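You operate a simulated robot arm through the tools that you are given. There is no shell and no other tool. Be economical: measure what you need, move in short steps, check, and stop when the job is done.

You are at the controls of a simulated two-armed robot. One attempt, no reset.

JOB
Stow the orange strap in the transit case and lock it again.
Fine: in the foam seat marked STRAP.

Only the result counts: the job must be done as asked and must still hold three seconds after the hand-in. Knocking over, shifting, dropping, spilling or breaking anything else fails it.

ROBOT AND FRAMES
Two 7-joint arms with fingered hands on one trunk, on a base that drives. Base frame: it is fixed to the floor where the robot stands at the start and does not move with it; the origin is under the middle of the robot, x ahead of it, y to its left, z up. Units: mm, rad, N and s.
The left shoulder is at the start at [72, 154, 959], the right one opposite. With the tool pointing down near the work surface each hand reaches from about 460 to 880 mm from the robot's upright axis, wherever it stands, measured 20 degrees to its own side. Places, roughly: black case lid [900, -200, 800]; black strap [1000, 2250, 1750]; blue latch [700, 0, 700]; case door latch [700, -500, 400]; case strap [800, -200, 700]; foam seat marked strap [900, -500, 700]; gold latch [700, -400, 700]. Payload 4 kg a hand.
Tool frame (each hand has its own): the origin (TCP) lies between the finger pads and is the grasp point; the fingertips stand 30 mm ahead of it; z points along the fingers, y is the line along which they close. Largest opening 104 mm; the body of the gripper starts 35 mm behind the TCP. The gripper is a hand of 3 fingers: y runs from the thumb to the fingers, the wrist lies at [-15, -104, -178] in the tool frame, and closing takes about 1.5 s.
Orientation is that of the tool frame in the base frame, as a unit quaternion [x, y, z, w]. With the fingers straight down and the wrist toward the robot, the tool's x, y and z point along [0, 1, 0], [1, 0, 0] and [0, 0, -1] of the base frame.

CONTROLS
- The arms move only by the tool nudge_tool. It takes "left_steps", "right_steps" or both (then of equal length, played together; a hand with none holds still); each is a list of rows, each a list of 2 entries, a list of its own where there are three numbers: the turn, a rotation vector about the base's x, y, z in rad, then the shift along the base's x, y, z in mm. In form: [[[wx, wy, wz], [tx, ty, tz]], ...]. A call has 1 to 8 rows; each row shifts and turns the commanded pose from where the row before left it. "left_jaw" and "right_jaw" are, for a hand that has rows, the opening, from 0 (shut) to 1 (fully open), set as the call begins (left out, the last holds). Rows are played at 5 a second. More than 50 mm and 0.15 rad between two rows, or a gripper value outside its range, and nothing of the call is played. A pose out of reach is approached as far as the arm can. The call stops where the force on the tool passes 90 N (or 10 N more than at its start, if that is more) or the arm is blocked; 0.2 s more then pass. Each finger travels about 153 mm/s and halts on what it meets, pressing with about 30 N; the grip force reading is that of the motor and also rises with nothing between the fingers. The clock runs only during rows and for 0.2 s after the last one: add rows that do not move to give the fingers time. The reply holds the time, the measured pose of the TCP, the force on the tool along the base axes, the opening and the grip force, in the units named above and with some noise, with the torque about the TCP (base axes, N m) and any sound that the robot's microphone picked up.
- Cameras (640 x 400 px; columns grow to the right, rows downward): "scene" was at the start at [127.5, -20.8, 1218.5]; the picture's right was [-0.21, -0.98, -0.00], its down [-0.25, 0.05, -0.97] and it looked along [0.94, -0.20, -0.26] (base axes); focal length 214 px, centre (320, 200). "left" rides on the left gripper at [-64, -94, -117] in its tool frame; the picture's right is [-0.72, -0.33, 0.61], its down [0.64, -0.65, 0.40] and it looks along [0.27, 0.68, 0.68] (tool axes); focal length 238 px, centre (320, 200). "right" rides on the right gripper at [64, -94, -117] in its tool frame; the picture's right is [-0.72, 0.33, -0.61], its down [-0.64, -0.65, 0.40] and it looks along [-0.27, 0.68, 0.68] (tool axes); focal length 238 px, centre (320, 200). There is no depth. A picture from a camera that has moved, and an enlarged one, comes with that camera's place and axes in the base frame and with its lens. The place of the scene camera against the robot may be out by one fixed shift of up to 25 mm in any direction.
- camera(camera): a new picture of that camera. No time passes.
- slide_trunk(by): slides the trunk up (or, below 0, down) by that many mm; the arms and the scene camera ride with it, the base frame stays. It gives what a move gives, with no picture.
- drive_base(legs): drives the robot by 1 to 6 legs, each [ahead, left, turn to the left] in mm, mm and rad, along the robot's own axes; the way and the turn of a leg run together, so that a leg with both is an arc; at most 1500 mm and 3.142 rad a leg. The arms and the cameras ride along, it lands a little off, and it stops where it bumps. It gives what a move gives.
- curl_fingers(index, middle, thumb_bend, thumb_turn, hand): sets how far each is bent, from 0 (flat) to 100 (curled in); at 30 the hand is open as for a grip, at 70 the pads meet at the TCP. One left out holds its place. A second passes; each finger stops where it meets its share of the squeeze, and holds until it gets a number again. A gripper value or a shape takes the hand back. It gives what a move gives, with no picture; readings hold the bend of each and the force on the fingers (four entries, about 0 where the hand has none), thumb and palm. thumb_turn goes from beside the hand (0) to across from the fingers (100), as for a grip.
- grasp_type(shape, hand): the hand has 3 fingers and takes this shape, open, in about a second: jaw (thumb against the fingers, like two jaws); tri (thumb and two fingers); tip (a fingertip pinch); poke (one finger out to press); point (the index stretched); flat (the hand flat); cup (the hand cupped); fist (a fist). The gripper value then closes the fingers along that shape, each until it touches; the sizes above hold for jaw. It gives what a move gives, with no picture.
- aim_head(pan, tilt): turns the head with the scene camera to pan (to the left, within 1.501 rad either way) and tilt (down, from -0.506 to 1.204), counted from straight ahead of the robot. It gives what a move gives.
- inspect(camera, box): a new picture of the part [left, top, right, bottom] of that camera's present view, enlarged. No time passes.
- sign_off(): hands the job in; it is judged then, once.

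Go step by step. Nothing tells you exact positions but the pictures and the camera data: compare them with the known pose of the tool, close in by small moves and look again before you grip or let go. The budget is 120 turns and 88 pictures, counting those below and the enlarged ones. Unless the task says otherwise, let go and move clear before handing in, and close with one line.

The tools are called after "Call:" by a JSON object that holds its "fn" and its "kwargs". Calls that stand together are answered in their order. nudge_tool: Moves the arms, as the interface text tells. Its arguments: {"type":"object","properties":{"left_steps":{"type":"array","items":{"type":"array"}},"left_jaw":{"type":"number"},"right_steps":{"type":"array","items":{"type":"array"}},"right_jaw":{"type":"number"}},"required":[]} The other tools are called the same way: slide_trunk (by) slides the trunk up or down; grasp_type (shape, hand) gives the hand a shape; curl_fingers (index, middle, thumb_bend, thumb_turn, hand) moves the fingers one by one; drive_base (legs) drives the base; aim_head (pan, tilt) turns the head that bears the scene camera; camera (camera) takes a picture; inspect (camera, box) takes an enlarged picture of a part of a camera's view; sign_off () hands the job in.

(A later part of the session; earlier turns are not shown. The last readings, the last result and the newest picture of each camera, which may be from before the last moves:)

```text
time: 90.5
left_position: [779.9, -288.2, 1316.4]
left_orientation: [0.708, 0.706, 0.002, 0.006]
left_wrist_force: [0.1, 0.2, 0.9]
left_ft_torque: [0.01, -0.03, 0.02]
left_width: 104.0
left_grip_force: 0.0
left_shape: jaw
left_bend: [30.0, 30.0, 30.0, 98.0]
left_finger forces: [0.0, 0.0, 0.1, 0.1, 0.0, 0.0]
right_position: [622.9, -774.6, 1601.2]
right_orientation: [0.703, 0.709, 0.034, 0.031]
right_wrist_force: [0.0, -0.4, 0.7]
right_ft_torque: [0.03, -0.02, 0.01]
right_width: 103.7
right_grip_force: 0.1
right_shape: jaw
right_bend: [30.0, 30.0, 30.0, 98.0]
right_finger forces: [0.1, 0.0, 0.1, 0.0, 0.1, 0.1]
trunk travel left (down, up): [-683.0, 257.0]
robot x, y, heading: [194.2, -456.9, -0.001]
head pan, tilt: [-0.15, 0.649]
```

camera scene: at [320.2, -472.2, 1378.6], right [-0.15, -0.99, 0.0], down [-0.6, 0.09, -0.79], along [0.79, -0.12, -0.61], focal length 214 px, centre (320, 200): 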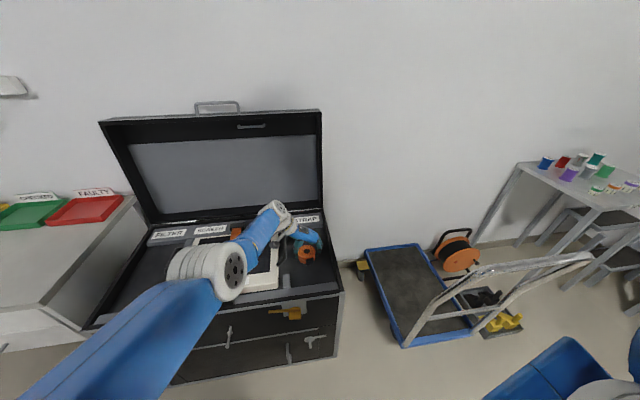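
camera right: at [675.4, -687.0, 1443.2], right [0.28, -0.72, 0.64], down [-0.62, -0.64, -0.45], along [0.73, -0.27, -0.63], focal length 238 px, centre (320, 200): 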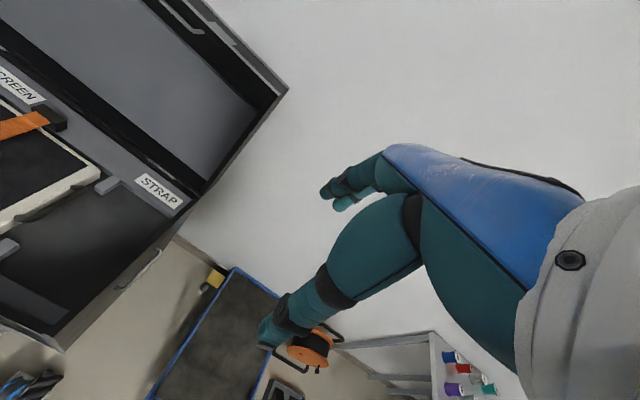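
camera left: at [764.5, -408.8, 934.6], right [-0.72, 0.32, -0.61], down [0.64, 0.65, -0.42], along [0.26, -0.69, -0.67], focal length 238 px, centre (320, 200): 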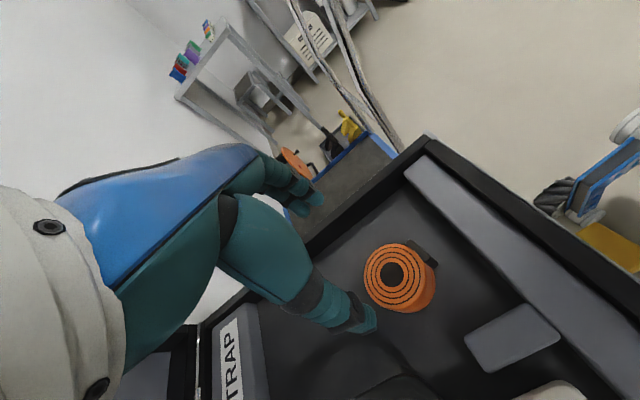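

Call:
{"fn": "slide_trunk", "kwargs": {"by": -262}}

Call:
{"fn": "nudge_tool", "kwargs": {"left_steps": [[[0, -0.135, 0], [0, 5, 40]], [[0, -0.135, 0], [10, 5, 40]], [[0, -0.135, 0], [20, 5, 40]], [[0, -0.135, 0], [20, 5, 40]], [[0, 0, 0], [25, 5, 40]], [[0, 0, 0], [25, 5, 40]], [[0, 0, 0], [25, 5, 0]]]}}

Call:
{"fn": "drive_base", "kwargs": {"legs": [[0, 28, 0], [110, 0, 0]]}}

Call:
{"fn": "camera", "kwargs": {"camera": "left"}}

```text
time: 93.2
left_position: [781.1, -287.5, 1054.3]
left_orientation: [0.708, 0.706, 0.002, 0.007]
left_wrist_force: [0.2, 0.2, 0.4]
left_ft_torque: [0.0, 0.02, 0.0]
left_width: 103.9
left_grip_force: 0.1
left_shape: jaw
left_bend: [30.0, 30.0, 30.0, 98.0]
left_finger forces: [0.1, 0.0, 0.0, 0.0, 0.1, 0.1]
right_position: [623.9, -774.8, 1339.1]
right_orientation: [0.703, 0.71, 0.033, 0.032]
right_wrist_force: [0.1, -0.5, -0.6]
right_ft_torque: [-0.01, -0.01, 0.0]
right_width: 103.8
right_grip_force: 0.0
right_shape: jaw
right_bend: [30.0, 30.0, 30.0, 98.0]
right_finger forces: [0.1, 0.0, 0.0, 0.0, 0.0, 0.0]
trunk travel left (down, up): [-421.0, 519.0]
robot x, y, heading: [197.5, -454.8, -0.0]
head pan, tilt: [-0.15, 0.649]
```

```text
time: 94.8
left_position: [907.3, -254.4, 1294.7]
left_orientation: [0.683, 0.678, 0.191, 0.194]
left_wrist_force: [-0.1, -0.4, 0.3]
left_ft_torque: [0.02, 0.01, 0.01]
left_width: 103.7
left_grip_force: 0.0
left_shape: jaw
left_bend: [30.0, 30.0, 30.0, 98.0]
left_finger forces: [0.1, 0.1, 0.0, 0.1, 0.0, 0.0]
right_position: [624.8, -774.8, 1336.8]
right_orientation: [0.703, 0.71, 0.033, 0.03]
right_wrist_force: [-0.7, 0.2, 0.3]
right_ft_torque: [0.0, 0.0, 0.0]
right_width: 103.8
right_grip_force: 0.1
right_shape: jaw
right_bend: [30.0, 30.0, 30.0, 98.0]
right_finger forces: [0.1, 0.0, 0.0, 0.1, 0.0, 0.1]
trunk travel left (down, up): [-421.0, 519.0]
robot x, y, heading: [197.1, -456.3, -0.001]
head pan, tilt: [-0.15, 0.649]
```

```text
time: 96.5
left_position: [1015.4, -237.8, 1296.4]
left_orientation: [0.684, 0.676, 0.194, 0.193]
left_wrist_force: [-0.2, 0.3, 0.1]
left_ft_torque: [0.06, 0.02, 0.03]
left_width: 103.8
left_grip_force: 0.1
left_shape: jaw
left_bend: [30.0, 30.0, 30.0, 98.0]
left_finger forces: [0.1, 0.0, 0.1, 0.1, 0.0, 0.0]
right_position: [732.3, -759.4, 1336.3]
right_orientation: [0.704, 0.709, 0.037, 0.028]
right_wrist_force: [-0.1, -0.1, -0.6]
right_ft_torque: [0.06, 0.01, -0.02]
right_width: 103.9
right_grip_force: 0.1
right_shape: jaw
right_bend: [30.0, 30.0, 30.0, 98.0]
right_finger forces: [0.0, 0.0, 0.1, 0.0, 0.0, 0.0]
trunk travel left (down, up): [-421.0, 519.0]
robot x, y, heading: [307.2, -433.4, -0.006]
head pan, tilt: [-0.15, 0.649]
```

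```text
18 pictures are left
camera left: at [873.9, -301.2, 1345.3], right [0.04, -0.72, -0.7], down [-0.34, 0.65, -0.68], along [0.94, 0.26, -0.22], focal length 238 px, centre (320, 200)
```

left: 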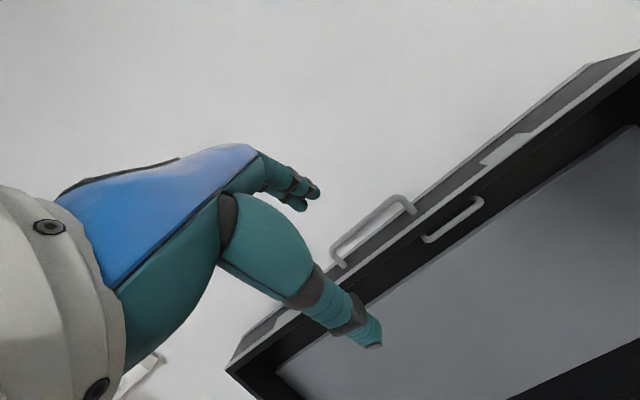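

The lid hasn't moved. I'll reverse the retreat path to bring the open hand around the bar.

Call:
{"fn": "drive_base", "kwargs": {"legs": [[37, 0, 0]]}}

Call:
{"fn": "nudge_tool", "kwargs": {"left_steps": [[[0, 0, 0], [25, 6, 0]], [[0, 0, 0], [28, 6, 0]], [[0, 0, 0], [35, 0, -10]], [[0, 0, 0], [25, 0, -30]], [[0, 0, 0], [18, 0, -30]]]}}

Call:
{"fn": "camera", "kwargs": {"camera": "left"}}

```text
time: 97.3
left_position: [1046.4, -234.9, 1300.1]
left_orientation: [0.683, 0.676, 0.195, 0.197]
left_wrist_force: [-0.2, -0.8, 0.7]
left_ft_torque: [0.0, 0.01, 0.03]
left_width: 104.0
left_grip_force: 0.1
left_shape: jaw
left_bend: [30.0, 30.0, 30.0, 98.0]
left_finger forces: [0.1, 0.0, 0.0, 0.0, 0.0, 0.0]
right_position: [761.9, -754.9, 1340.7]
right_orientation: [0.703, 0.709, 0.039, 0.032]
right_wrist_force: [0.0, -0.4, -0.5]
right_ft_torque: [0.0, -0.03, 0.02]
right_width: 104.0
right_grip_force: 0.1
right_shape: jaw
right_bend: [30.0, 30.0, 30.0, 98.0]
right_finger forces: [0.0, 0.1, 0.1, 0.1, 0.0, 0.1]
trunk travel left (down, up): [-421.0, 519.0]
robot x, y, heading: [346.2, -431.6, -0.004]
head pan, tilt: [-0.15, 0.649]
```

```text
time: 98.5
left_position: [1182.7, -215.6, 1227.2]
left_orientation: [0.683, 0.677, 0.192, 0.197]
left_wrist_force: [-0.6, 0.5, 0.6]
left_ft_torque: [0.03, -0.03, -0.01]
left_width: 103.5
left_grip_force: 0.1
left_shape: jaw
left_bend: [30.0, 30.0, 30.0, 98.0]
left_finger forces: [0.0, 0.0, 0.1, 0.0, 0.0, 0.0]
right_position: [768.9, -746.0, 1340.2]
right_orientation: [0.703, 0.71, 0.037, 0.033]
right_wrist_force: [-0.1, 0.8, 0.1]
right_ft_torque: [0.0, -0.01, -0.02]
right_width: 103.9
right_grip_force: 0.0
right_shape: jaw
right_bend: [30.0, 30.0, 30.0, 98.0]
right_finger forces: [0.1, 0.1, 0.0, 0.0, 0.0, 0.0]
trunk travel left (down, up): [-421.0, 519.0]
robot x, y, heading: [344.9, -429.5, 0.003]
head pan, tilt: [-0.15, 0.649]
```

```text
17 pictures are left
camera left: at [1040.7, -278.5, 1275.4], right [0.04, -0.72, -0.69], down [-0.33, 0.64, -0.69], along [0.94, 0.26, -0.22], focal length 238 px, centre (320, 200)
```

left: 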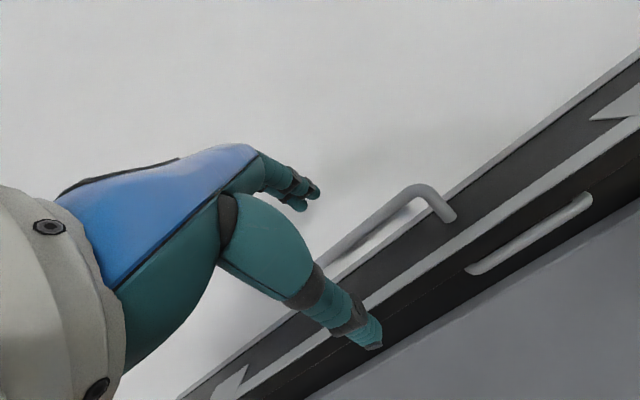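

Call:
{"fn": "nudge_tool", "kwargs": {"left_steps": [[[0, 0, 0], [14, -4, -20]], [[0, 0, 0], [12, -4, -16]]]}}

Call:
{"fn": "nudge_tool", "kwargs": {"left_steps": [[[0, 0, 0], [0, 0, 0]], [[0, 0, 0], [0, 0, 0]], [[0, 0, 0], [0, 0, 0]], [[0, 0, 0], [0, 0, 0]], [[0, 0, 0], [0, 0, 0]], [[0, 0, 0], [0, 0, 0]], [[0, 0, 0], [0, 0, 0]], [[0, 0, 0], [0, 0, 0]]], "left_jaw": 0}}

Call:
{"fn": "camera", "kwargs": {"camera": "left"}}

```text
time: 99.1
left_position: [1207.8, -225.2, 1192.7]
left_orientation: [0.684, 0.676, 0.192, 0.196]
left_wrist_force: [-0.3, 0.2, -0.3]
left_ft_torque: [0.02, 0.0, -0.01]
left_width: 103.9
left_grip_force: 0.2
left_shape: jaw
left_bend: [30.0, 30.0, 30.0, 98.0]
left_finger forces: [0.0, 0.0, 0.0, 0.0, 0.0, 0.1]
right_position: [767.2, -750.0, 1339.6]
right_orientation: [0.703, 0.71, 0.037, 0.033]
right_wrist_force: [-0.3, 1.0, 0.3]
right_ft_torque: [-0.03, -0.02, 0.01]
right_width: 103.9
right_grip_force: 0.1
right_shape: jaw
right_bend: [30.0, 30.0, 30.0, 98.0]
right_finger forces: [0.0, 0.1, 0.0, 0.0, 0.1, 0.0]
trunk travel left (down, up): [-421.0, 519.0]
robot x, y, heading: [342.3, -431.7, -0.003]
head pan, tilt: [-0.15, 0.649]
```

```text
time: 100.9
left_position: [1207.0, -226.3, 1194.2]
left_orientation: [0.682, 0.676, 0.194, 0.198]
left_wrist_force: [4.7, 1.7, 12.6]
left_ft_torque: [-0.02, 0.52, 0.21]
left_width: 50.7
left_grip_force: 29.8
left_shape: jaw
left_bend: [74.0, 47.0, 67.0, 100.0]
left_finger forces: [20.4, 12.3, 0.0, 0.1, 26.1, 0.0]
right_position: [766.9, -749.4, 1339.9]
right_orientation: [0.703, 0.71, 0.038, 0.033]
right_wrist_force: [-0.2, 0.0, -0.5]
right_ft_torque: [0.0, -0.02, -0.01]
right_width: 104.1
right_grip_force: 0.0
right_shape: jaw
right_bend: [30.0, 30.0, 30.0, 98.0]
right_finger forces: [0.0, 0.1, 0.0, 0.0, 0.0, 0.0]
trunk travel left (down, up): [-421.0, 519.0]
robot x, y, heading: [343.6, -431.6, -0.003]
head pan, tilt: [-0.15, 0.649]
```

```text
16 pictures are left
camera left: at [1064.4, -288.7, 1242.0], right [0.04, -0.72, -0.69], down [-0.33, 0.64, -0.69], along [0.94, 0.26, -0.21], focal length 238 px, centre (320, 200)
```

left: 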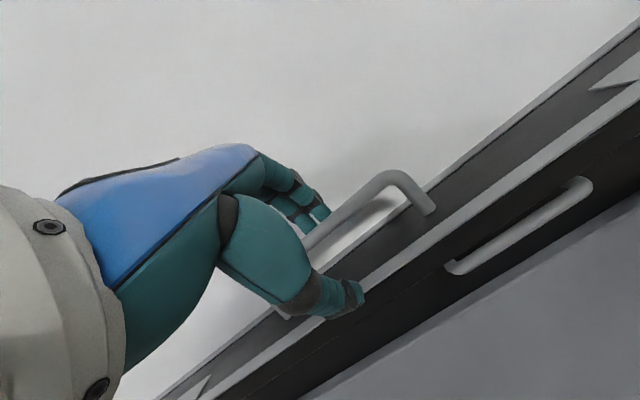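

The grip is shallow. I'll open partly, move in a bit deeper, and close again.

Call:
{"fn": "nudge_tool", "kwargs": {"left_steps": [[[0, 0, 0], [0, 0, 4]], [[0, 0, 0], [0, 0, 0]], [[0, 0, 0], [0, 0, 0]], [[0, 0, 0], [4, 0, -8]], [[0, 0, 0], [4, 0, -8]]], "left_jaw": 0.75}}

Call:
{"fn": "nudge_tool", "kwargs": {"left_steps": [[[0, 0, 0], [0, 0, 0]], [[0, 0, 0], [0, 0, 0]], [[0, 0, 0], [0, 0, 0]], [[0, 0, 0], [0, 0, 0]], [[0, 0, 0], [0, 0, 0]], [[0, 0, 0], [0, 0, 0]], [[0, 0, 0], [0, 0, 0]], [[0, 0, 0], [0, 0, 0]]], "left_jaw": 0}}

Call:
{"fn": "camera", "kwargs": {"camera": "left"}}

```text
time: 102.1
left_position: [1212.1, -225.4, 1179.0]
left_orientation: [0.682, 0.677, 0.194, 0.197]
left_wrist_force: [-2.5, -0.5, 2.4]
left_ft_torque: [0.0, 0.19, -0.01]
left_width: 78.6
left_grip_force: 0.1
left_shape: jaw
left_bend: [27.0, 36.0, 53.0, 99.0]
left_finger forces: [0.1, 0.1, 0.0, 0.1, 2.8, 0.1]
left hand out of reach, approached as far as the arm can: row 4
right_position: [765.6, -750.1, 1340.1]
right_orientation: [0.703, 0.709, 0.038, 0.032]
right_wrist_force: [-0.1, 0.3, 0.7]
right_ft_torque: [0.0, 0.01, -0.01]
right_width: 103.7
right_grip_force: 0.1
right_shape: jaw
right_bend: [30.0, 30.0, 30.0, 98.0]
right_finger forces: [0.0, 0.1, 0.0, 0.1, 0.1, 0.1]
trunk travel left (down, up): [-421.0, 519.0]
robot x, y, heading: [343.3, -432.1, -0.001]
head pan, tilt: [-0.15, 0.649]
```

```text
time: 103.9
left_position: [1213.0, -226.2, 1178.3]
left_orientation: [0.683, 0.677, 0.193, 0.195]
left_wrist_force: [-2.0, -0.2, 3.8]
left_ft_torque: [-0.04, 1.49, 0.04]
left_width: 56.1
left_grip_force: 29.8
left_shape: jaw
left_bend: [74.0, 54.0, 55.0, 99.0]
left_finger forces: [21.2, 9.0, 0.0, 0.0, 33.3, 0.0]
right_position: [765.6, -751.6, 1340.2]
right_orientation: [0.703, 0.71, 0.038, 0.033]
right_wrist_force: [0.5, 0.3, 0.0]
right_ft_torque: [0.02, -0.01, 0.03]
right_width: 103.8
right_grip_force: 0.2
right_shape: jaw
right_bend: [30.0, 30.0, 30.0, 98.0]
right_finger forces: [0.1, 0.0, 0.1, 0.2, 0.0, 0.0]
trunk travel left (down, up): [-421.0, 519.0]
robot x, y, heading: [345.6, -433.7, 0.004]
head pan, tilt: [-0.15, 0.649]
```

```text
15 pictures are left
camera left: at [1070.6, -289.4, 1227.5], right [0.04, -0.72, -0.69], down [-0.33, 0.64, -0.69], along [0.94, 0.26, -0.21], focal length 238 px, centre (320, 200)
```

left: 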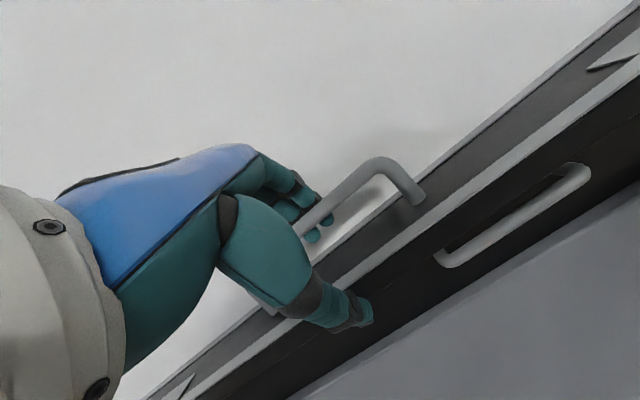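

The thumb is clamping the lid rim rather than passing under the bar. I'll back out, raise the trunk, point the hand straight down, and hook the bar properly.

Call:
{"fn": "nudge_tool", "kwargs": {"left_steps": [[[0, 0, 0], [0, 0, 0]], [[0, 0, 0], [0, 0, 0]], [[0, 0, 0], [0, 0, 0]], [[0, 0, 0], [-10, 0, 17]], [[0, 0, 0], [-14, 0, 26]], [[0, 0, 0], [-18, 0, 30]], [[0, 0, 0], [-20, 0, 30]]], "left_jaw": 1}}

Call:
{"fn": "slide_trunk", "kwargs": {"by": 180}}

Call:
{"fn": "nudge_tool", "kwargs": {"left_steps": [[[0, 0.14, 0], [10, 0, -30]], [[0, 0.14, 0], [10, 0, -30]], [[0, 0.14, 0], [10, 0, -30]], [[0, 0.12, 0], [10, 0, -30]]]}}

Call:
{"fn": "camera", "kwargs": {"camera": "left"}}

```text
time: 105.5
left_position: [1157.2, -226.3, 1284.3]
left_orientation: [0.683, 0.677, 0.192, 0.196]
left_wrist_force: [-0.6, 0.0, 0.6]
left_ft_torque: [-0.01, -0.03, 0.0]
left_width: 103.5
left_grip_force: 0.0
left_shape: jaw
left_bend: [30.0, 30.0, 30.0, 98.0]
left_finger forces: [0.0, 0.0, 0.0, 0.1, 0.0, 0.0]
left hand out of reach, approached as far as the arm can: row 5, 7
right_position: [766.3, -750.3, 1340.1]
right_orientation: [0.703, 0.709, 0.038, 0.033]
right_wrist_force: [1.1, 0.5, -0.1]
right_ft_torque: [0.0, 0.01, -0.01]
right_width: 103.8
right_grip_force: 0.1
right_shape: jaw
right_bend: [30.0, 30.0, 30.0, 98.0]
right_finger forces: [0.0, 0.0, 0.1, 0.0, 0.0, 0.1]
trunk travel left (down, up): [-421.0, 519.0]
robot x, y, heading: [344.9, -430.9, 0.002]
head pan, tilt: [-0.15, 0.649]
```

```text
time: 107.5
left_position: [1157.6, -225.1, 1464.3]
left_orientation: [0.683, 0.677, 0.192, 0.195]
left_wrist_force: [0.1, 0.6, 0.6]
left_ft_torque: [-0.01, -0.01, -0.01]
left_width: 103.5
left_grip_force: 0.2
left_shape: jaw
left_bend: [30.0, 30.0, 30.0, 98.0]
left_finger forces: [0.0, 0.1, 0.1, 0.1, 0.1, 0.1]
right_position: [768.6, -750.8, 1520.1]
right_orientation: [0.704, 0.709, 0.037, 0.032]
right_wrist_force: [0.0, 0.0, 0.8]
right_ft_torque: [0.01, 0.0, 0.0]
right_width: 103.6
right_grip_force: 0.0
right_shape: jaw
right_bend: [30.0, 30.0, 30.0, 98.0]
right_finger forces: [0.1, 0.0, 0.0, 0.1, 0.0, 0.0]
trunk travel left (down, up): [-601.0, 339.0]
robot x, y, heading: [341.7, -430.0, 0.002]
head pan, tilt: [-0.15, 0.649]
```

```text
time: 108.5
left_position: [1129.2, -235.5, 1302.2]
left_orientation: [0.71, 0.705, 0.001, 0.007]
left_wrist_force: [0.4, 0.1, -0.3]
left_ft_torque: [0.02, -0.04, 0.01]
left_width: 103.9
left_grip_force: 0.1
left_shape: jaw
left_bend: [30.0, 30.0, 30.0, 98.0]
left_finger forces: [0.0, 0.0, 0.1, 0.0, 0.0, 0.0]
left hand out of reach, approached as far as the arm can: row 1, 2, 3, 4
right_position: [769.9, -750.2, 1519.1]
right_orientation: [0.703, 0.71, 0.037, 0.032]
right_wrist_force: [-0.4, 0.7, -0.6]
right_ft_torque: [-0.01, 0.04, -0.01]
right_width: 104.0
right_grip_force: 0.0
right_shape: jaw
right_bend: [30.0, 30.0, 30.0, 98.0]
right_finger forces: [0.0, 0.0, 0.1, 0.1, 0.0, 0.0]
trunk travel left (down, up): [-601.0, 339.0]
robot x, y, heading: [348.8, -435.2, -0.006]
head pan, tilt: [-0.15, 0.649]
```

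```text
14 pictures are left
camera left: at [1033.5, -298.2, 1417.1], right [-0.32, -0.72, -0.61], down [-0.64, 0.64, -0.42], along [0.69, 0.26, -0.67], focal length 238 px, centre (320, 200)
```

left: 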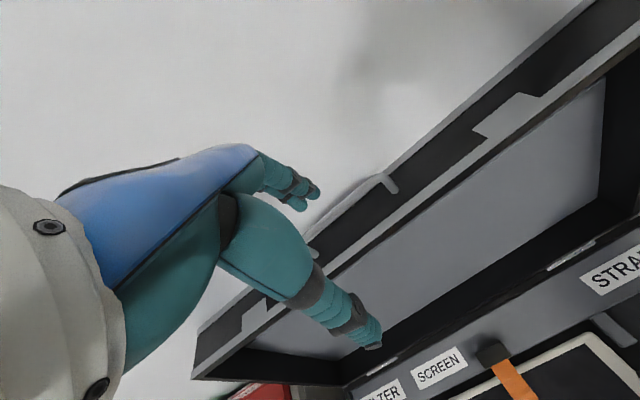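

The bar is near [1219,-225,1199]. I'll raise the trunk, drive slightly closer, and approach it from above at a steeper pitch.

Call:
{"fn": "slide_trunk", "kwargs": {"by": 120}}

Call:
{"fn": "drive_base", "kwargs": {"legs": [[28, 0, 0]]}}

Call:
{"fn": "nudge_tool", "kwargs": {"left_steps": [[[0, -0.135, 0], [10, 4, -33]], [[0, -0.135, 0], [10, 4, -33]], [[0, 0, 0], [10, 2, -33]], [[0, 0, 0], [10, 0, -33]]]}}

Call:
{"fn": "camera", "kwargs": {"camera": "left"}}

```text
time: 110.0
left_position: [1128.0, -235.5, 1423.5]
left_orientation: [0.71, 0.704, 0.003, 0.007]
left_wrist_force: [0.8, 0.4, 0.1]
left_ft_torque: [-0.03, 0.01, 0.0]
left_width: 103.8
left_grip_force: 0.0
left_shape: jaw
left_bend: [30.0, 30.0, 30.0, 98.0]
left_finger forces: [0.0, 0.0, 0.1, 0.0, 0.0, 0.0]
right_position: [768.4, -750.0, 1639.5]
right_orientation: [0.703, 0.709, 0.037, 0.033]
right_wrist_force: [-1.0, -0.1, 0.4]
right_ft_torque: [0.04, -0.04, -0.01]
right_width: 104.0
right_grip_force: 0.0
right_shape: jaw
right_bend: [30.0, 30.0, 30.0, 98.0]
right_finger forces: [0.0, 0.0, 0.0, 0.0, 0.1, 0.0]
trunk travel left (down, up): [-721.0, 219.0]
robot x, y, heading: [340.0, -433.5, 0.0]
head pan, tilt: [-0.15, 0.649]
```

```text
time: 110.8
left_position: [1149.8, -235.9, 1429.2]
left_orientation: [0.71, 0.705, 0.005, 0.01]
left_wrist_force: [-0.4, 0.1, 1.0]
left_ft_torque: [0.01, -0.05, 0.03]
left_width: 103.5
left_grip_force: 0.1
left_shape: jaw
left_bend: [30.0, 30.0, 30.0, 98.0]
left_finger forces: [0.0, 0.0, 0.0, 0.1, 0.0, 0.0]
right_position: [788.2, -750.6, 1643.5]
right_orientation: [0.702, 0.71, 0.043, 0.035]
right_wrist_force: [-1.0, 0.6, 0.8]
right_ft_torque: [-0.01, -0.08, 0.03]
right_width: 104.3
right_grip_force: 0.1
right_shape: jaw
right_bend: [30.0, 30.0, 30.0, 98.0]
right_finger forces: [0.0, 0.0, 0.0, 0.0, 0.0, 0.1]
trunk travel left (down, up): [-721.0, 219.0]
robot x, y, heading: [375.3, -432.9, -0.001]
head pan, tilt: [-0.15, 0.649]
```

```text
time: 111.8
left_position: [1221.5, -226.1, 1332.3]
left_orientation: [0.702, 0.695, 0.108, 0.112]
left_wrist_force: [-48.2, -0.9, 17.5]
left_ft_torque: [0.11, -1.13, 0.26]
left_width: 88.7
left_grip_force: 0.1
left_shape: jaw
left_bend: [43.0, 45.0, 30.0, 98.0]
left_finger forces: [14.5, 32.8, 0.1, 0.1, 0.0, 0.0]
left hand out of reach, approached as far as the arm can: row 1, 2
right_position: [761.9, -751.4, 1650.0]
right_orientation: [0.702, 0.71, 0.047, 0.041]
right_wrist_force: [-0.5, 0.4, 0.0]
right_ft_torque: [-0.03, -0.02, 0.0]
right_width: 103.8
right_grip_force: 0.1
right_shape: jaw
right_bend: [30.0, 30.0, 30.0, 98.0]
right_finger forces: [0.1, 0.0, 0.1, 0.0, 0.1, 0.0]
trunk travel left (down, up): [-721.0, 219.0]
robot x, y, heading: [373.5, -431.7, -0.002]
head pan, tilt: [-0.15, 0.649]
```

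```text
13 pictures are left
camera left: at [1096.1, -288.6, 1413.5], right [-0.13, -0.72, -0.68], down [-0.49, 0.64, -0.59], along [0.86, 0.26, -0.44], focal length 238 px, centre (320, 200)
```

left: 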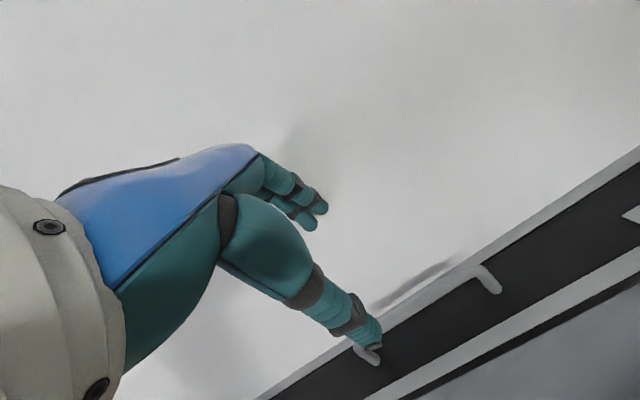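

The open fingers touched the wall behind the case. I'll back off, narrow the opening, and descend over the bar.

Call:
{"fn": "nudge_tool", "kwargs": {"left_steps": [[[0, 0, 0], [-15, 0, 0]], [[0, 0, 0], [-8, 0, 0]], [[0, 0, 0], [0, 0, 0]], [[0, 0, 0], [0, 0, -30]], [[0, 0, 0], [5, 0, -30]]], "left_jaw": 0.6}}

Call:
{"fn": "camera", "kwargs": {"camera": "left"}}

```text
time: 113.0
left_position: [1227.7, -226.0, 1278.7]
left_orientation: [0.702, 0.695, 0.109, 0.113]
left_wrist_force: [-58.4, -0.3, 21.1]
left_ft_torque: [0.21, -2.58, 0.51]
left_width: 52.9
left_grip_force: 0.1
left_shape: jaw
left_bend: [74.0, 55.0, 64.0, 100.0]
left_finger forces: [4.8, 54.3, 0.1, 0.0, 0.0, 0.0]
left hand out of reach, approached as far as the arm can: row 1, 2, 4
right_position: [760.4, -751.8, 1649.3]
right_orientation: [0.703, 0.709, 0.046, 0.041]
right_wrist_force: [0.0, 0.2, 0.3]
right_ft_torque: [-0.02, 0.06, 0.0]
right_width: 103.8
right_grip_force: 0.1
right_shape: jaw
right_bend: [30.0, 30.0, 30.0, 98.0]
right_finger forces: [0.0, 0.0, 0.0, 0.0, 0.0, 0.0]
trunk travel left (down, up): [-721.0, 219.0]
robot x, y, heading: [374.5, -428.6, -0.004]
head pan, tilt: [-0.15, 0.649]
```

```text
12 pictures are left
camera left: at [1101.8, -289.2, 1359.7], right [-0.13, -0.72, -0.68], down [-0.49, 0.64, -0.59], along [0.86, 0.26, -0.44], focal length 238 px, centre (320, 200)
```

left: 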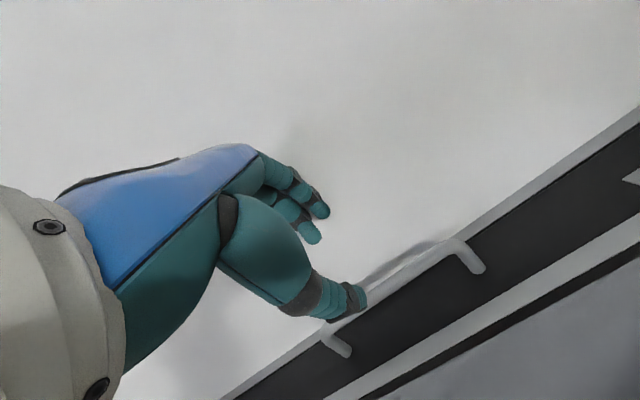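

The arm drifted forward against the wall. I'll drive back to relieve it, then re-check.

Call:
{"fn": "drive_base", "kwargs": {"legs": [[-28, 0, 0]]}}

Call:
{"fn": "nudge_tool", "kwargs": {"left_steps": [[[0, 0, 0], [0, 0, -15]], [[0, 0, 0], [0, 0, -15]]]}}

Call:
{"fn": "camera", "kwargs": {"camera": "left"}}

```text
time: 113.9
left_position: [1222.1, -225.0, 1259.3]
left_orientation: [0.703, 0.697, 0.1, 0.104]
left_wrist_force: [-15.5, -1.8, 1.0]
left_ft_torque: [0.03, -0.64, 0.14]
left_width: 58.8
left_grip_force: 0.1
left_shape: jaw
left_bend: [29.0, 46.0, 64.0, 100.0]
left_finger forces: [0.0, 16.9, 0.0, 0.1, 0.0, 0.0]
right_position: [757.7, -751.2, 1644.0]
right_orientation: [0.702, 0.71, 0.043, 0.035]
right_wrist_force: [-0.5, 0.0, 0.3]
right_ft_torque: [0.03, 0.0, 0.02]
right_width: 103.8
right_grip_force: 0.0
right_shape: jaw
right_bend: [30.0, 30.0, 30.0, 98.0]
right_finger forces: [0.0, 0.0, 0.0, 0.0, 0.0, 0.0]
trunk travel left (down, up): [-721.0, 219.0]
robot x, y, heading: [342.2, -430.5, -0.009]
head pan, tilt: [-0.15, 0.649]
```

```text
time: 114.5
left_position: [1221.3, -224.8, 1230.8]
left_orientation: [0.702, 0.697, 0.1, 0.103]
left_wrist_force: [-18.5, -0.8, 5.8]
left_ft_torque: [0.06, -0.88, 0.17]
left_width: 59.8
left_grip_force: 0.1
left_shape: jaw
left_bend: [29.0, 45.0, 64.0, 100.0]
left_finger forces: [0.1, 18.9, 0.0, 0.0, 0.0, 0.1]
right_position: [755.7, -751.2, 1645.2]
right_orientation: [0.702, 0.71, 0.045, 0.037]
right_wrist_force: [-0.3, 0.7, -0.3]
right_ft_torque: [0.01, 0.02, -0.03]
right_width: 103.8
right_grip_force: 0.1
right_shape: jaw
right_bend: [30.0, 30.0, 30.0, 98.0]
right_finger forces: [0.0, 0.0, 0.0, 0.0, 0.1, 0.1]
trunk travel left (down, up): [-721.0, 219.0]
robot x, y, heading: [347.6, -432.2, -0.008]
head pan, tilt: [-0.15, 0.649]
```

```text
11 pictures are left
camera left: at [1097.2, -287.9, 1315.6], right [-0.14, -0.72, -0.68], down [-0.5, 0.64, -0.58], along [0.85, 0.26, -0.46], focal length 238 px, centre (320, 200)
```

left: 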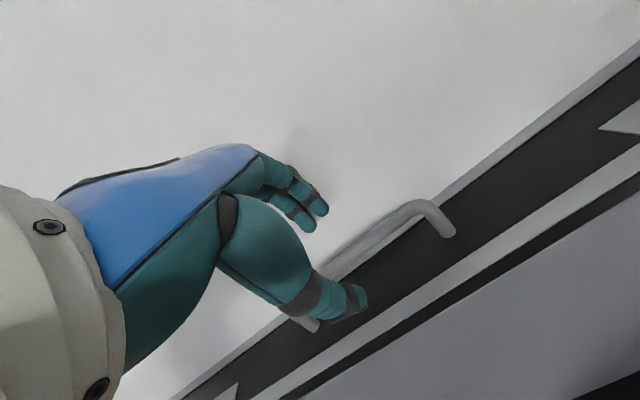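

The bar is now between the fingers and thumb. I'll lower the last bit and close.

Call:
{"fn": "nudge_tool", "kwargs": {"left_steps": [[[0, 0, 0], [-2, 0, -9]], [[0, 0, 0], [-2, 0, -9]], [[0, 0, 0], [-2, 0, -8]]]}}

Call:
{"fn": "nudge_tool", "kwargs": {"left_steps": [[[0, 0, 0], [0, 0, 0]], [[0, 0, 0], [0, 0, 0]], [[0, 0, 0], [0, 0, 0]], [[0, 0, 0], [0, 0, 0]], [[0, 0, 0], [0, 0, 0]], [[0, 0, 0], [0, 0, 0]], [[0, 0, 0], [0, 0, 0]], [[0, 0, 0], [0, 0, 0]]], "left_jaw": 0}}

Call:
{"fn": "camera", "kwargs": {"camera": "left"}}

```text
time: 115.3
left_position: [1221.5, -224.5, 1207.7]
left_orientation: [0.702, 0.698, 0.101, 0.104]
left_wrist_force: [-20.4, -1.1, 6.1]
left_ft_torque: [0.11, -1.03, 0.14]
left_width: 59.5
left_grip_force: 0.1
left_shape: jaw
left_bend: [29.0, 45.0, 64.0, 100.0]
left_finger forces: [0.0, 20.3, 0.0, 0.0, 0.0, 0.1]
left hand out of reach, approached as far as the arm can: row 1, 3
right_position: [753.3, -750.7, 1645.4]
right_orientation: [0.702, 0.71, 0.045, 0.037]
right_wrist_force: [0.0, -0.6, 0.1]
right_ft_torque: [0.04, 0.0, 0.01]
right_width: 104.0
right_grip_force: 0.1
right_shape: jaw
right_bend: [30.0, 30.0, 30.0, 98.0]
right_finger forces: [0.0, 0.1, 0.0, 0.1, 0.1, 0.1]
trunk travel left (down, up): [-721.0, 219.0]
robot x, y, heading: [345.0, -435.3, -0.007]
head pan, tilt: [-0.15, 0.649]
```

```text
time: 117.1
left_position: [1227.9, -225.5, 1201.9]
left_orientation: [0.703, 0.697, 0.099, 0.103]
left_wrist_force: [-11.7, -1.1, -0.3]
left_ft_torque: [-0.09, 0.28, 0.05]
left_width: 2.0
left_grip_force: 29.7
left_shape: jaw
left_bend: [72.0, 59.0, 45.0, 100.0]
left_finger forces: [19.2, 5.0, 0.0, 0.0, 34.7, 0.0]
right_position: [759.6, -750.1, 1643.1]
right_orientation: [0.701, 0.711, 0.043, 0.035]
right_wrist_force: [0.0, -0.8, 0.4]
right_ft_torque: [-0.01, -0.03, -0.01]
right_width: 103.7
right_grip_force: 0.0
right_shape: jaw
right_bend: [30.0, 30.0, 30.0, 98.0]
right_finger forces: [0.0, 0.0, 0.1, 0.0, 0.1, 0.0]
trunk travel left (down, up): [-721.0, 219.0]
robot x, y, heading: [345.4, -435.9, -0.004]
head pan, tilt: [-0.15, 0.649]
```

```text
10 pictures are left
camera left: at [1103.3, -288.0, 1287.0], right [-0.15, -0.72, -0.68], down [-0.51, 0.64, -0.57], along [0.85, 0.26, -0.46], focal length 238 px, centre (320, 200)
```

left: 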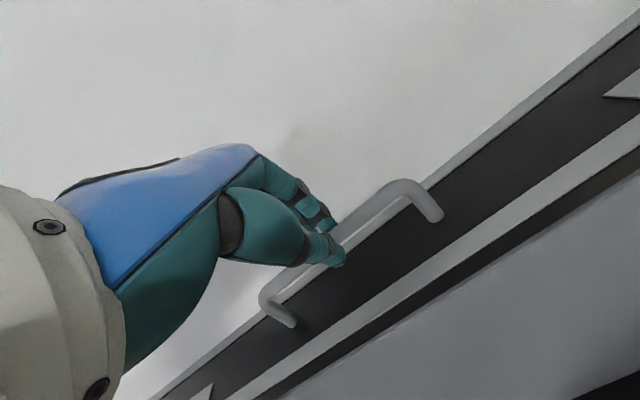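

The hand now encloses the bar. I'll close the lid by reversing, driving back in steps along the arc.

Call:
{"fn": "drive_base", "kwargs": {"legs": [[-50, 0, 0]]}}

Call:
{"fn": "drive_base", "kwargs": {"legs": [[-48, 0, 0]]}}

Call:
{"fn": "drive_base", "kwargs": {"legs": [[-48, 0, 0]]}}

Call:
{"fn": "camera", "kwargs": {"camera": "scene"}}

```text
time: 118.0
left_position: [1190.0, -224.1, 1192.2]
left_orientation: [0.703, 0.698, 0.096, 0.1]
left_wrist_force: [5.8, 0.2, 7.0]
left_ft_torque: [-0.13, -0.36, 0.06]
left_width: 2.0
left_grip_force: 29.8
left_shape: jaw
left_bend: [72.0, 59.0, 51.0, 100.0]
left_finger forces: [25.4, 5.1, 0.0, 0.0, 23.0, 0.0]
right_position: [728.1, -750.9, 1638.5]
right_orientation: [0.702, 0.71, 0.039, 0.031]
right_wrist_force: [0.7, 0.4, -1.0]
right_ft_torque: [0.02, 0.03, 0.03]
right_width: 103.6
right_grip_force: 0.0
right_shape: jaw
right_bend: [30.0, 30.0, 30.0, 98.0]
right_finger forces: [0.0, 0.0, 0.0, 0.0, 0.0, 0.0]
trunk travel left (down, up): [-721.0, 219.0]
robot x, y, heading: [293.6, -429.1, -0.002]
head pan, tilt: [-0.15, 0.649]
```

```text
time: 118.9
left_position: [1144.3, -224.2, 1197.8]
left_orientation: [0.703, 0.697, 0.099, 0.102]
left_wrist_force: [6.2, -0.2, 0.0]
left_ft_torque: [-0.06, 0.02, 0.07]
left_width: 1.4
left_grip_force: 29.5
left_shape: jaw
left_bend: [72.0, 59.0, 51.0, 100.0]
left_finger forces: [25.0, 5.7, 0.0, 0.1, 24.9, 0.0]
right_position: [678.8, -751.3, 1639.1]
right_orientation: [0.702, 0.71, 0.042, 0.032]
right_wrist_force: [1.2, 0.8, 0.4]
right_ft_torque: [0.01, 0.04, -0.03]
right_width: 103.9
right_grip_force: 0.0
right_shape: jaw
right_bend: [30.0, 30.0, 30.0, 98.0]
right_finger forces: [0.0, 0.0, 0.0, 0.1, 0.0, 0.1]
trunk travel left (down, up): [-721.0, 219.0]
robot x, y, heading: [248.9, -430.8, -0.003]
head pan, tilt: [-0.15, 0.649]
```

```text
time: 119.8
left_position: [1106.9, -224.3, 1203.1]
left_orientation: [0.703, 0.695, 0.105, 0.108]
left_wrist_force: [6.6, -4.1, -49.8]
left_ft_torque: [0.0, 0.71, 0.03]
left_width: 0.0
left_grip_force: 30.0
left_shape: jaw
left_bend: [72.0, 61.0, 47.0, 100.0]
left_finger forces: [26.9, 12.1, 0.0, 0.0, 29.3, 0.1]
right_position: [635.8, -746.4, 1639.3]
right_orientation: [0.701, 0.711, 0.046, 0.034]
right_wrist_force: [0.1, 0.5, -1.0]
right_ft_torque: [0.01, 0.0, -0.01]
right_width: 104.0
right_grip_force: 0.1
right_shape: jaw
right_bend: [30.0, 30.0, 30.0, 98.0]
right_finger forces: [0.0, 0.0, 0.0, 0.0, 0.0, 0.0]
trunk travel left (down, up): [-721.0, 219.0]
robot x, y, heading: [200.3, -429.1, -0.003]
head pan, tilt: [-0.15, 0.649]
```

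```text
9 pictures are left
camera scene: at [347.5, -444.5, 1525.8], right [-0.15, -0.99, 0.0], down [-0.61, 0.09, -0.78], along [0.77, -0.12, -0.62], focal length 214 px, centre (320, 200)
```

scene: 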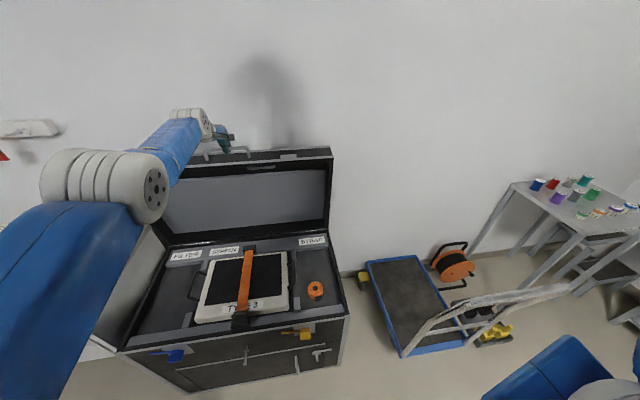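

The lid is following. I'll lower the trunk along with the backward steps.

Call:
{"fn": "slide_trunk", "kwargs": {"by": -12}}

Call:
{"fn": "drive_base", "kwargs": {"legs": [[-40, 0, 0]]}}

Call:
{"fn": "slide_trunk", "kwargs": {"by": -10}}

Call:
{"fn": "drive_base", "kwargs": {"legs": [[-40, 0, 0]]}}

Call:
{"fn": "slide_trunk", "kwargs": {"by": -12}}

Call:
{"fn": "drive_base", "kwargs": {"legs": [[-40, 0, 0]]}}

```text
time: 120.4
left_position: [1088.9, -229.0, 1208.1]
left_orientation: [0.703, 0.692, 0.114, 0.116]
left_wrist_force: [0.2, 0.3, -0.5]
left_ft_torque: [0.01, -0.06, -0.01]
left_width: 0.8
left_grip_force: 30.0
left_shape: jaw
left_bend: [73.0, 59.0, 51.0, 100.0]
left_finger forces: [0.1, 0.1, 0.1, 0.0, 0.0, 0.0]
right_position: [609.4, -751.9, 1634.7]
right_orientation: [0.701, 0.71, 0.053, 0.039]
right_wrist_force: [1.3, 0.1, 0.4]
right_ft_torque: [0.03, 0.02, 0.01]
right_width: 104.0
right_grip_force: 0.2
right_shape: jaw
right_bend: [30.0, 30.0, 30.0, 98.0]
right_finger forces: [0.0, 0.0, 0.0, 0.0, 0.0, 0.0]
trunk travel left (down, up): [-709.0, 231.0]
robot x, y, heading: [198.1, -432.8, -0.008]
head pan, tilt: [-0.15, 0.649]
```

```text
time: 121.3
left_position: [1062.1, -227.3, 1201.3]
left_orientation: [0.704, 0.692, 0.111, 0.116]
left_wrist_force: [1.1, -0.4, -0.1]
left_ft_torque: [0.02, 0.02, -0.02]
left_width: 0.8
left_grip_force: 29.9
left_shape: jaw
left_bend: [73.0, 59.0, 51.0, 100.0]
left_finger forces: [0.0, 0.0, 0.0, 0.0, 0.1, 0.0]
right_position: [586.8, -747.9, 1628.9]
right_orientation: [0.7, 0.712, 0.048, 0.035]
right_wrist_force: [1.3, 0.7, 0.6]
right_ft_torque: [-0.02, 0.09, 0.02]
right_width: 103.9
right_grip_force: 0.1
right_shape: jaw
right_bend: [30.0, 30.0, 30.0, 98.0]
right_finger forces: [0.0, 0.0, 0.1, 0.0, 0.0, 0.0]
trunk travel left (down, up): [-709.0, 231.0]
robot x, y, heading: [159.6, -431.9, -0.004]
head pan, tilt: [-0.15, 0.649]
```

```text
time: 121.9
left_position: [1047.1, -226.1, 1204.5]
left_orientation: [0.702, 0.692, 0.117, 0.12]
left_wrist_force: [-0.3, 0.0, 0.4]
left_ft_torque: [-0.01, 0.01, 0.02]
left_width: 0.8
left_grip_force: 29.7
left_shape: jaw
left_bend: [73.0, 59.0, 51.0, 100.0]
left_finger forces: [0.0, 0.0, 0.0, 0.0, 0.1, 0.1]
right_position: [565.5, -745.6, 1625.7]
right_orientation: [0.7, 0.711, 0.053, 0.041]
right_wrist_force: [0.5, 0.3, -1.3]
right_ft_torque: [-0.01, 0.01, -0.01]
right_width: 103.9
right_grip_force: 0.0
right_shape: jaw
right_bend: [30.0, 30.0, 30.0, 98.0]
right_finger forces: [0.1, 0.0, 0.0, 0.0, 0.0, 0.1]
trunk travel left (down, up): [-699.0, 241.0]
robot x, y, heading: [156.1, -430.5, -0.006]
head pan, tilt: [-0.15, 0.649]
```

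```text
time: 122.8
left_position: [1021.5, -226.2, 1194.9]
left_orientation: [0.704, 0.691, 0.115, 0.118]
left_wrist_force: [0.9, -0.8, -0.3]
left_ft_torque: [0.02, 0.03, -0.03]
left_width: 0.6
left_grip_force: 30.4
left_shape: jaw
left_bend: [73.0, 59.0, 51.0, 100.0]
left_finger forces: [0.0, 0.1, 0.0, 0.1, 0.1, 0.0]
right_position: [545.0, -746.3, 1620.3]
right_orientation: [0.7, 0.712, 0.049, 0.035]
right_wrist_force: [1.7, 0.6, -1.0]
right_ft_torque: [0.0, 0.08, -0.01]
right_width: 103.9
right_grip_force: 0.1
right_shape: jaw
right_bend: [30.0, 30.0, 30.0, 98.0]
right_finger forces: [0.0, 0.0, 0.0, 0.1, 0.0, 0.0]
trunk travel left (down, up): [-699.0, 241.0]
robot x, y, heading: [118.3, -433.2, -0.001]
head pan, tilt: [-0.15, 0.649]
```

```text
time: 123.4
left_position: [1010.0, -227.1, 1195.0]
left_orientation: [0.703, 0.69, 0.12, 0.123]
left_wrist_force: [0.2, 0.4, -0.5]
left_ft_torque: [-0.04, 0.01, 0.01]
left_width: 0.7
left_grip_force: 29.5
left_shape: jaw
left_bend: [73.0, 59.0, 51.0, 100.0]
left_finger forces: [0.0, 0.0, 0.0, 0.1, 0.1, 0.0]
right_position: [527.2, -747.4, 1612.0]
right_orientation: [0.699, 0.712, 0.052, 0.04]
right_wrist_force: [0.7, -0.1, 0.2]
right_ft_torque: [0.0, 0.0, 0.0]
right_width: 103.7
right_grip_force: 0.0
right_shape: jaw
right_bend: [30.0, 30.0, 30.0, 98.0]
right_finger forces: [0.0, 0.0, 0.0, 0.0, 0.0, 0.0]
trunk travel left (down, up): [-687.0, 253.0]
robot x, y, heading: [116.2, -432.5, 0.007]
head pan, tilt: [-0.15, 0.649]
```

```text
time: 124.3
left_position: [981.2, -226.9, 1186.6]
left_orientation: [0.704, 0.69, 0.118, 0.121]
left_wrist_force: [1.5, -0.6, -1.3]
left_ft_torque: [0.02, 0.0, 0.03]
left_width: 0.7
left_grip_force: 30.9
left_shape: jaw
left_bend: [73.0, 59.0, 51.0, 100.0]
left_finger forces: [0.0, 0.1, 0.1, 0.0, 0.0, 0.0]
right_position: [505.7, -745.0, 1608.4]
right_orientation: [0.7, 0.712, 0.049, 0.037]
right_wrist_force: [1.2, 1.4, 0.1]
right_ft_torque: [0.02, 0.04, -0.02]
right_width: 103.8
right_grip_force: 0.0
right_shape: jaw
right_bend: [30.0, 30.0, 30.0, 98.0]
right_finger forces: [0.0, 0.1, 0.0, 0.1, 0.0, 0.0]
trunk travel left (down, up): [-687.0, 253.0]
robot x, y, heading: [78.8, -431.7, -0.008]
head pan, tilt: [-0.15, 0.649]
```

The grip force dropped to zero, so the hand has slipped off the bar. I'll check where the lid is.

Call:
{"fn": "camera", "kwargs": {"camera": "scene"}}

```text
8 pictures are left
camera scene: at [216.3, -445.7, 1492.7], right [-0.15, -0.99, 0.0], down [-0.61, 0.09, -0.79], along [0.78, -0.12, -0.62], focal length 214 px, centre (320, 200)
```

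scene: 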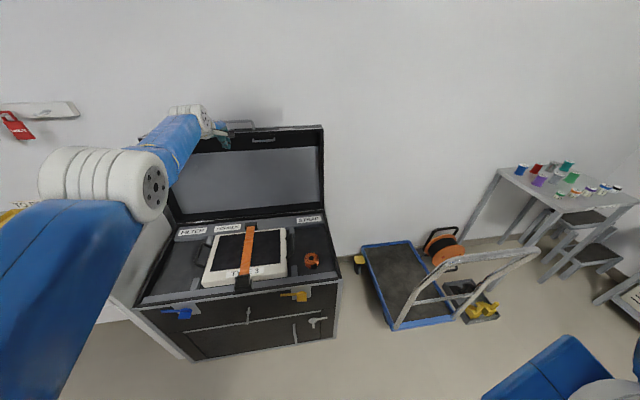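

The lid fell back to its open rest, so nothing is lost. The grip was too shallow, so I'll go back over the bar and hook about 15 mm deeper.

Call:
{"fn": "nudge_tool", "kwargs": {"left_steps": [[[0, 0, 0], [0, 0, 0]], [[0, 0, 0], [0, 0, 0]], [[0, 0, 0], [0, 0, 0]], [[0, 0, 0], [0, 0, 0]]], "left_jaw": 0.55}}

Call:
{"fn": "slide_trunk", "kwargs": {"by": 110}}

Call:
{"fn": "drive_base", "kwargs": {"legs": [[225, 0, 0]]}}

```text
time: 125.3
left_position: [970.5, -227.5, 1212.5]
left_orientation: [0.702, 0.687, 0.131, 0.134]
left_wrist_force: [0.2, 0.2, -0.4]
left_ft_torque: [0.0, 0.01, 0.02]
left_width: 56.8
left_grip_force: 0.0
left_shape: jaw
left_bend: [74.0, 43.0, 67.0, 100.0]
left_finger forces: [0.1, 0.0, 0.0, 0.0, 0.0, 0.0]
right_position: [480.3, -743.6, 1615.3]
right_orientation: [0.699, 0.712, 0.056, 0.043]
right_wrist_force: [0.4, 0.9, 0.4]
right_ft_torque: [-0.01, -0.04, 0.01]
right_width: 103.7
right_grip_force: 0.1
right_shape: jaw
right_bend: [30.0, 30.0, 30.0, 98.0]
right_finger forces: [0.0, 0.0, 0.1, 0.0, 0.0, 0.1]
trunk travel left (down, up): [-687.0, 253.0]
robot x, y, heading: [76.5, -430.6, -0.001]
head pan, tilt: [-0.15, 0.649]
```

```text
time: 126.7
left_position: [972.1, -229.3, 1318.0]
left_orientation: [0.703, 0.687, 0.128, 0.13]
left_wrist_force: [-0.6, 0.0, -0.2]
left_ft_torque: [-0.02, 0.01, 0.01]
left_width: 56.6
left_grip_force: 0.1
left_shape: jaw
left_bend: [74.0, 43.0, 67.0, 100.0]
left_finger forces: [0.0, 0.1, 0.0, 0.1, 0.0, 0.0]
right_position: [483.1, -744.2, 1722.9]
right_orientation: [0.699, 0.712, 0.055, 0.041]
right_wrist_force: [0.6, -0.3, 0.2]
right_ft_torque: [0.02, 0.03, 0.0]
right_width: 104.0
right_grip_force: 0.1
right_shape: jaw
right_bend: [30.0, 30.0, 30.0, 98.0]
right_finger forces: [0.0, 0.0, 0.0, 0.1, 0.0, 0.0]
trunk travel left (down, up): [-797.0, 143.0]
robot x, y, heading: [73.6, -432.6, -0.002]
head pan, tilt: [-0.15, 0.649]
```

```text
time: 128.4
left_position: [1191.0, -229.3, 1322.7]
left_orientation: [0.703, 0.687, 0.13, 0.133]
left_wrist_force: [0.0, 0.0, -0.1]
left_ft_torque: [0.01, -0.05, 0.02]
left_width: 56.7
left_grip_force: 0.0
left_shape: jaw
left_bend: [74.0, 43.0, 67.0, 100.0]
left_finger forces: [0.1, 0.0, 0.0, 0.0, 0.0, 0.1]
right_position: [698.6, -745.5, 1726.0]
right_orientation: [0.698, 0.712, 0.058, 0.043]
right_wrist_force: [0.4, -1.1, 0.8]
right_ft_torque: [0.01, -0.02, 0.02]
right_width: 103.9
right_grip_force: 0.1
right_shape: jaw
right_bend: [30.0, 30.0, 30.0, 98.0]
right_finger forces: [0.1, 0.0, 0.1, 0.0, 0.1, 0.0]
trunk travel left (down, up): [-797.0, 143.0]
robot x, y, heading: [301.5, -432.1, -0.001]
head pan, tilt: [-0.15, 0.649]
```

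Call:
{"fn": "curl_fingers", "kwargs": {"hand": "left", "index": 42, "middle": 42, "thumb_bend": 46, "thumb_turn": 100}}

Call:
{"fn": "drive_base", "kwargs": {"legs": [[20, 0, 0]]}}

Call:
{"fn": "slide_trunk", "kwargs": {"by": -80}}

Call:
{"fn": "camera", "kwargs": {"camera": "left"}}

```text
time: 129.4
left_position: [1199.0, -231.1, 1326.9]
left_orientation: [0.703, 0.685, 0.134, 0.137]
left_wrist_force: [0.0, -0.2, -0.5]
left_ft_torque: [-0.02, 0.02, 0.0]
left_width: 66.8
left_grip_force: 0.2
left_shape: fingers
left_bend: [42.0, 42.0, 46.0, 100.0]
left_finger forces: [0.0, 0.0, 0.0, 0.0, 0.0, 0.1]
right_position: [706.1, -745.7, 1724.5]
right_orientation: [0.698, 0.712, 0.058, 0.042]
right_wrist_force: [1.0, -0.6, -0.3]
right_ft_torque: [0.01, -0.04, 0.0]
right_width: 104.0
right_grip_force: 0.0
right_shape: jaw
right_bend: [30.0, 30.0, 30.0, 98.0]
right_finger forces: [0.0, 0.1, 0.1, 0.1, 0.1, 0.0]
trunk travel left (down, up): [-797.0, 143.0]
robot x, y, heading: [301.1, -430.2, -0.005]
head pan, tilt: [-0.15, 0.649]
```

```text
time: 130.2
left_position: [1213.7, -231.1, 1334.4]
left_orientation: [0.701, 0.685, 0.138, 0.14]
left_wrist_force: [-0.4, -0.4, -0.5]
left_ft_torque: [-0.01, -0.01, -0.02]
left_width: 66.9
left_grip_force: 0.1
left_shape: fingers
left_bend: [42.0, 42.0, 46.0, 100.0]
left_finger forces: [0.1, 0.0, 0.0, 0.0, 0.0, 0.1]
right_position: [718.6, -744.7, 1727.7]
right_orientation: [0.698, 0.712, 0.06, 0.044]
right_wrist_force: [-0.3, 0.8, 0.5]
right_ft_torque: [-0.01, 0.0, 0.0]
right_width: 104.1
right_grip_force: 0.1
right_shape: jaw
right_bend: [30.0, 30.0, 30.0, 98.0]
right_finger forces: [0.0, 0.1, 0.0, 0.0, 0.1, 0.0]
trunk travel left (down, up): [-797.0, 143.0]
robot x, y, heading: [324.1, -434.4, -0.004]
head pan, tilt: [-0.15, 0.649]
```

```text
time: 131.3
left_position: [1218.0, -232.2, 1258.0]
left_orientation: [0.702, 0.682, 0.141, 0.145]
left_wrist_force: [-4.7, 0.5, 0.2]
left_ft_torque: [0.0, -0.06, 0.03]
left_width: 67.6
left_grip_force: 2.7
left_shape: fingers
left_bend: [42.0, 44.0, 46.0, 100.0]
left_finger forces: [0.1, 4.6, 0.0, 0.0, 0.0, 0.0]
right_position: [721.8, -745.7, 1646.9]
right_orientation: [0.697, 0.713, 0.061, 0.044]
right_wrist_force: [0.2, -0.1, 0.2]
right_ft_torque: [0.0, -0.01, 0.0]
right_width: 103.9
right_grip_force: 0.0
right_shape: jaw
right_bend: [30.0, 30.0, 30.0, 98.0]
right_finger forces: [0.0, 0.0, 0.0, 0.0, 0.0, 0.0]
trunk travel left (down, up): [-717.0, 223.0]
robot x, y, heading: [322.4, -431.2, -0.007]
head pan, tilt: [-0.15, 0.649]
```

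```text
7 pictures are left
camera left: at [1084.5, -292.9, 1328.2], right [-0.08, -0.72, -0.69], down [-0.42, 0.65, -0.63], along [0.9, 0.24, -0.35], focal length 238 px, centre (320, 200)
```

left: 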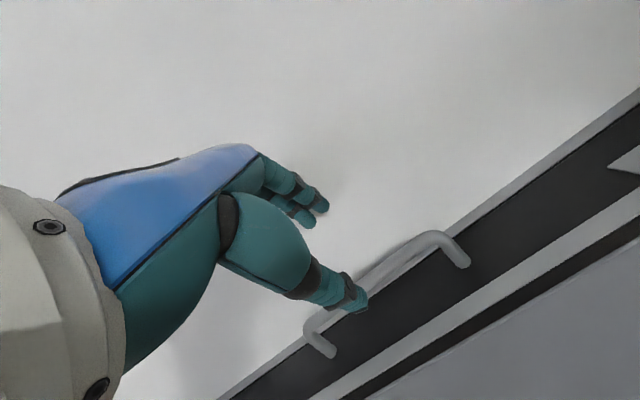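

Call:
{"fn": "slide_trunk", "kwargs": {"by": -35}}

Call:
{"fn": "slide_trunk", "kwargs": {"by": -25}}

```text
time: 132.1
left_position: [1219.2, -232.2, 1222.9]
left_orientation: [0.702, 0.683, 0.142, 0.144]
left_wrist_force: [-4.5, 0.0, -1.3]
left_ft_torque: [-0.03, 0.04, 0.01]
left_width: 67.4
left_grip_force: 1.9
left_shape: fingers
left_bend: [42.0, 45.0, 46.0, 100.0]
left_finger forces: [0.0, 3.9, 0.0, 0.0, 0.0, 0.0]
right_position: [722.7, -745.5, 1613.3]
right_orientation: [0.698, 0.712, 0.061, 0.044]
right_wrist_force: [-0.8, 0.4, 0.2]
right_ft_torque: [0.01, -0.04, -0.01]
right_width: 103.9
right_grip_force: 0.1
right_shape: jaw
right_bend: [30.0, 30.0, 30.0, 98.0]
right_finger forces: [0.0, 0.0, 0.0, 0.0, 0.0, 0.0]
trunk travel left (down, up): [-682.0, 258.0]
robot x, y, heading: [321.7, -431.2, -0.001]
head pan, tilt: [-0.15, 0.649]
```

```text
time: 132.8
left_position: [1219.6, -232.1, 1199.4]
left_orientation: [0.703, 0.682, 0.142, 0.145]
left_wrist_force: [-3.1, -0.9, -1.7]
left_ft_torque: [-0.02, 0.02, 0.04]
left_width: 67.2
left_grip_force: 1.8
left_shape: fingers
left_bend: [42.0, 45.0, 46.0, 100.0]
left_finger forces: [0.0, 3.8, 0.0, 0.1, 0.1, 0.0]
right_position: [722.6, -746.2, 1588.2]
right_orientation: [0.697, 0.713, 0.062, 0.044]
right_wrist_force: [0.3, 0.5, -0.1]
right_ft_torque: [-0.01, 0.01, 0.04]
right_width: 103.6
right_grip_force: 0.0
right_shape: jaw
right_bend: [30.0, 30.0, 30.0, 98.0]
right_finger forces: [0.0, 0.0, 0.0, 0.0, 0.1, 0.0]
trunk travel left (down, up): [-657.0, 283.0]
robot x, y, heading: [324.2, -431.7, 0.002]
head pan, tilt: [-0.15, 0.649]
```

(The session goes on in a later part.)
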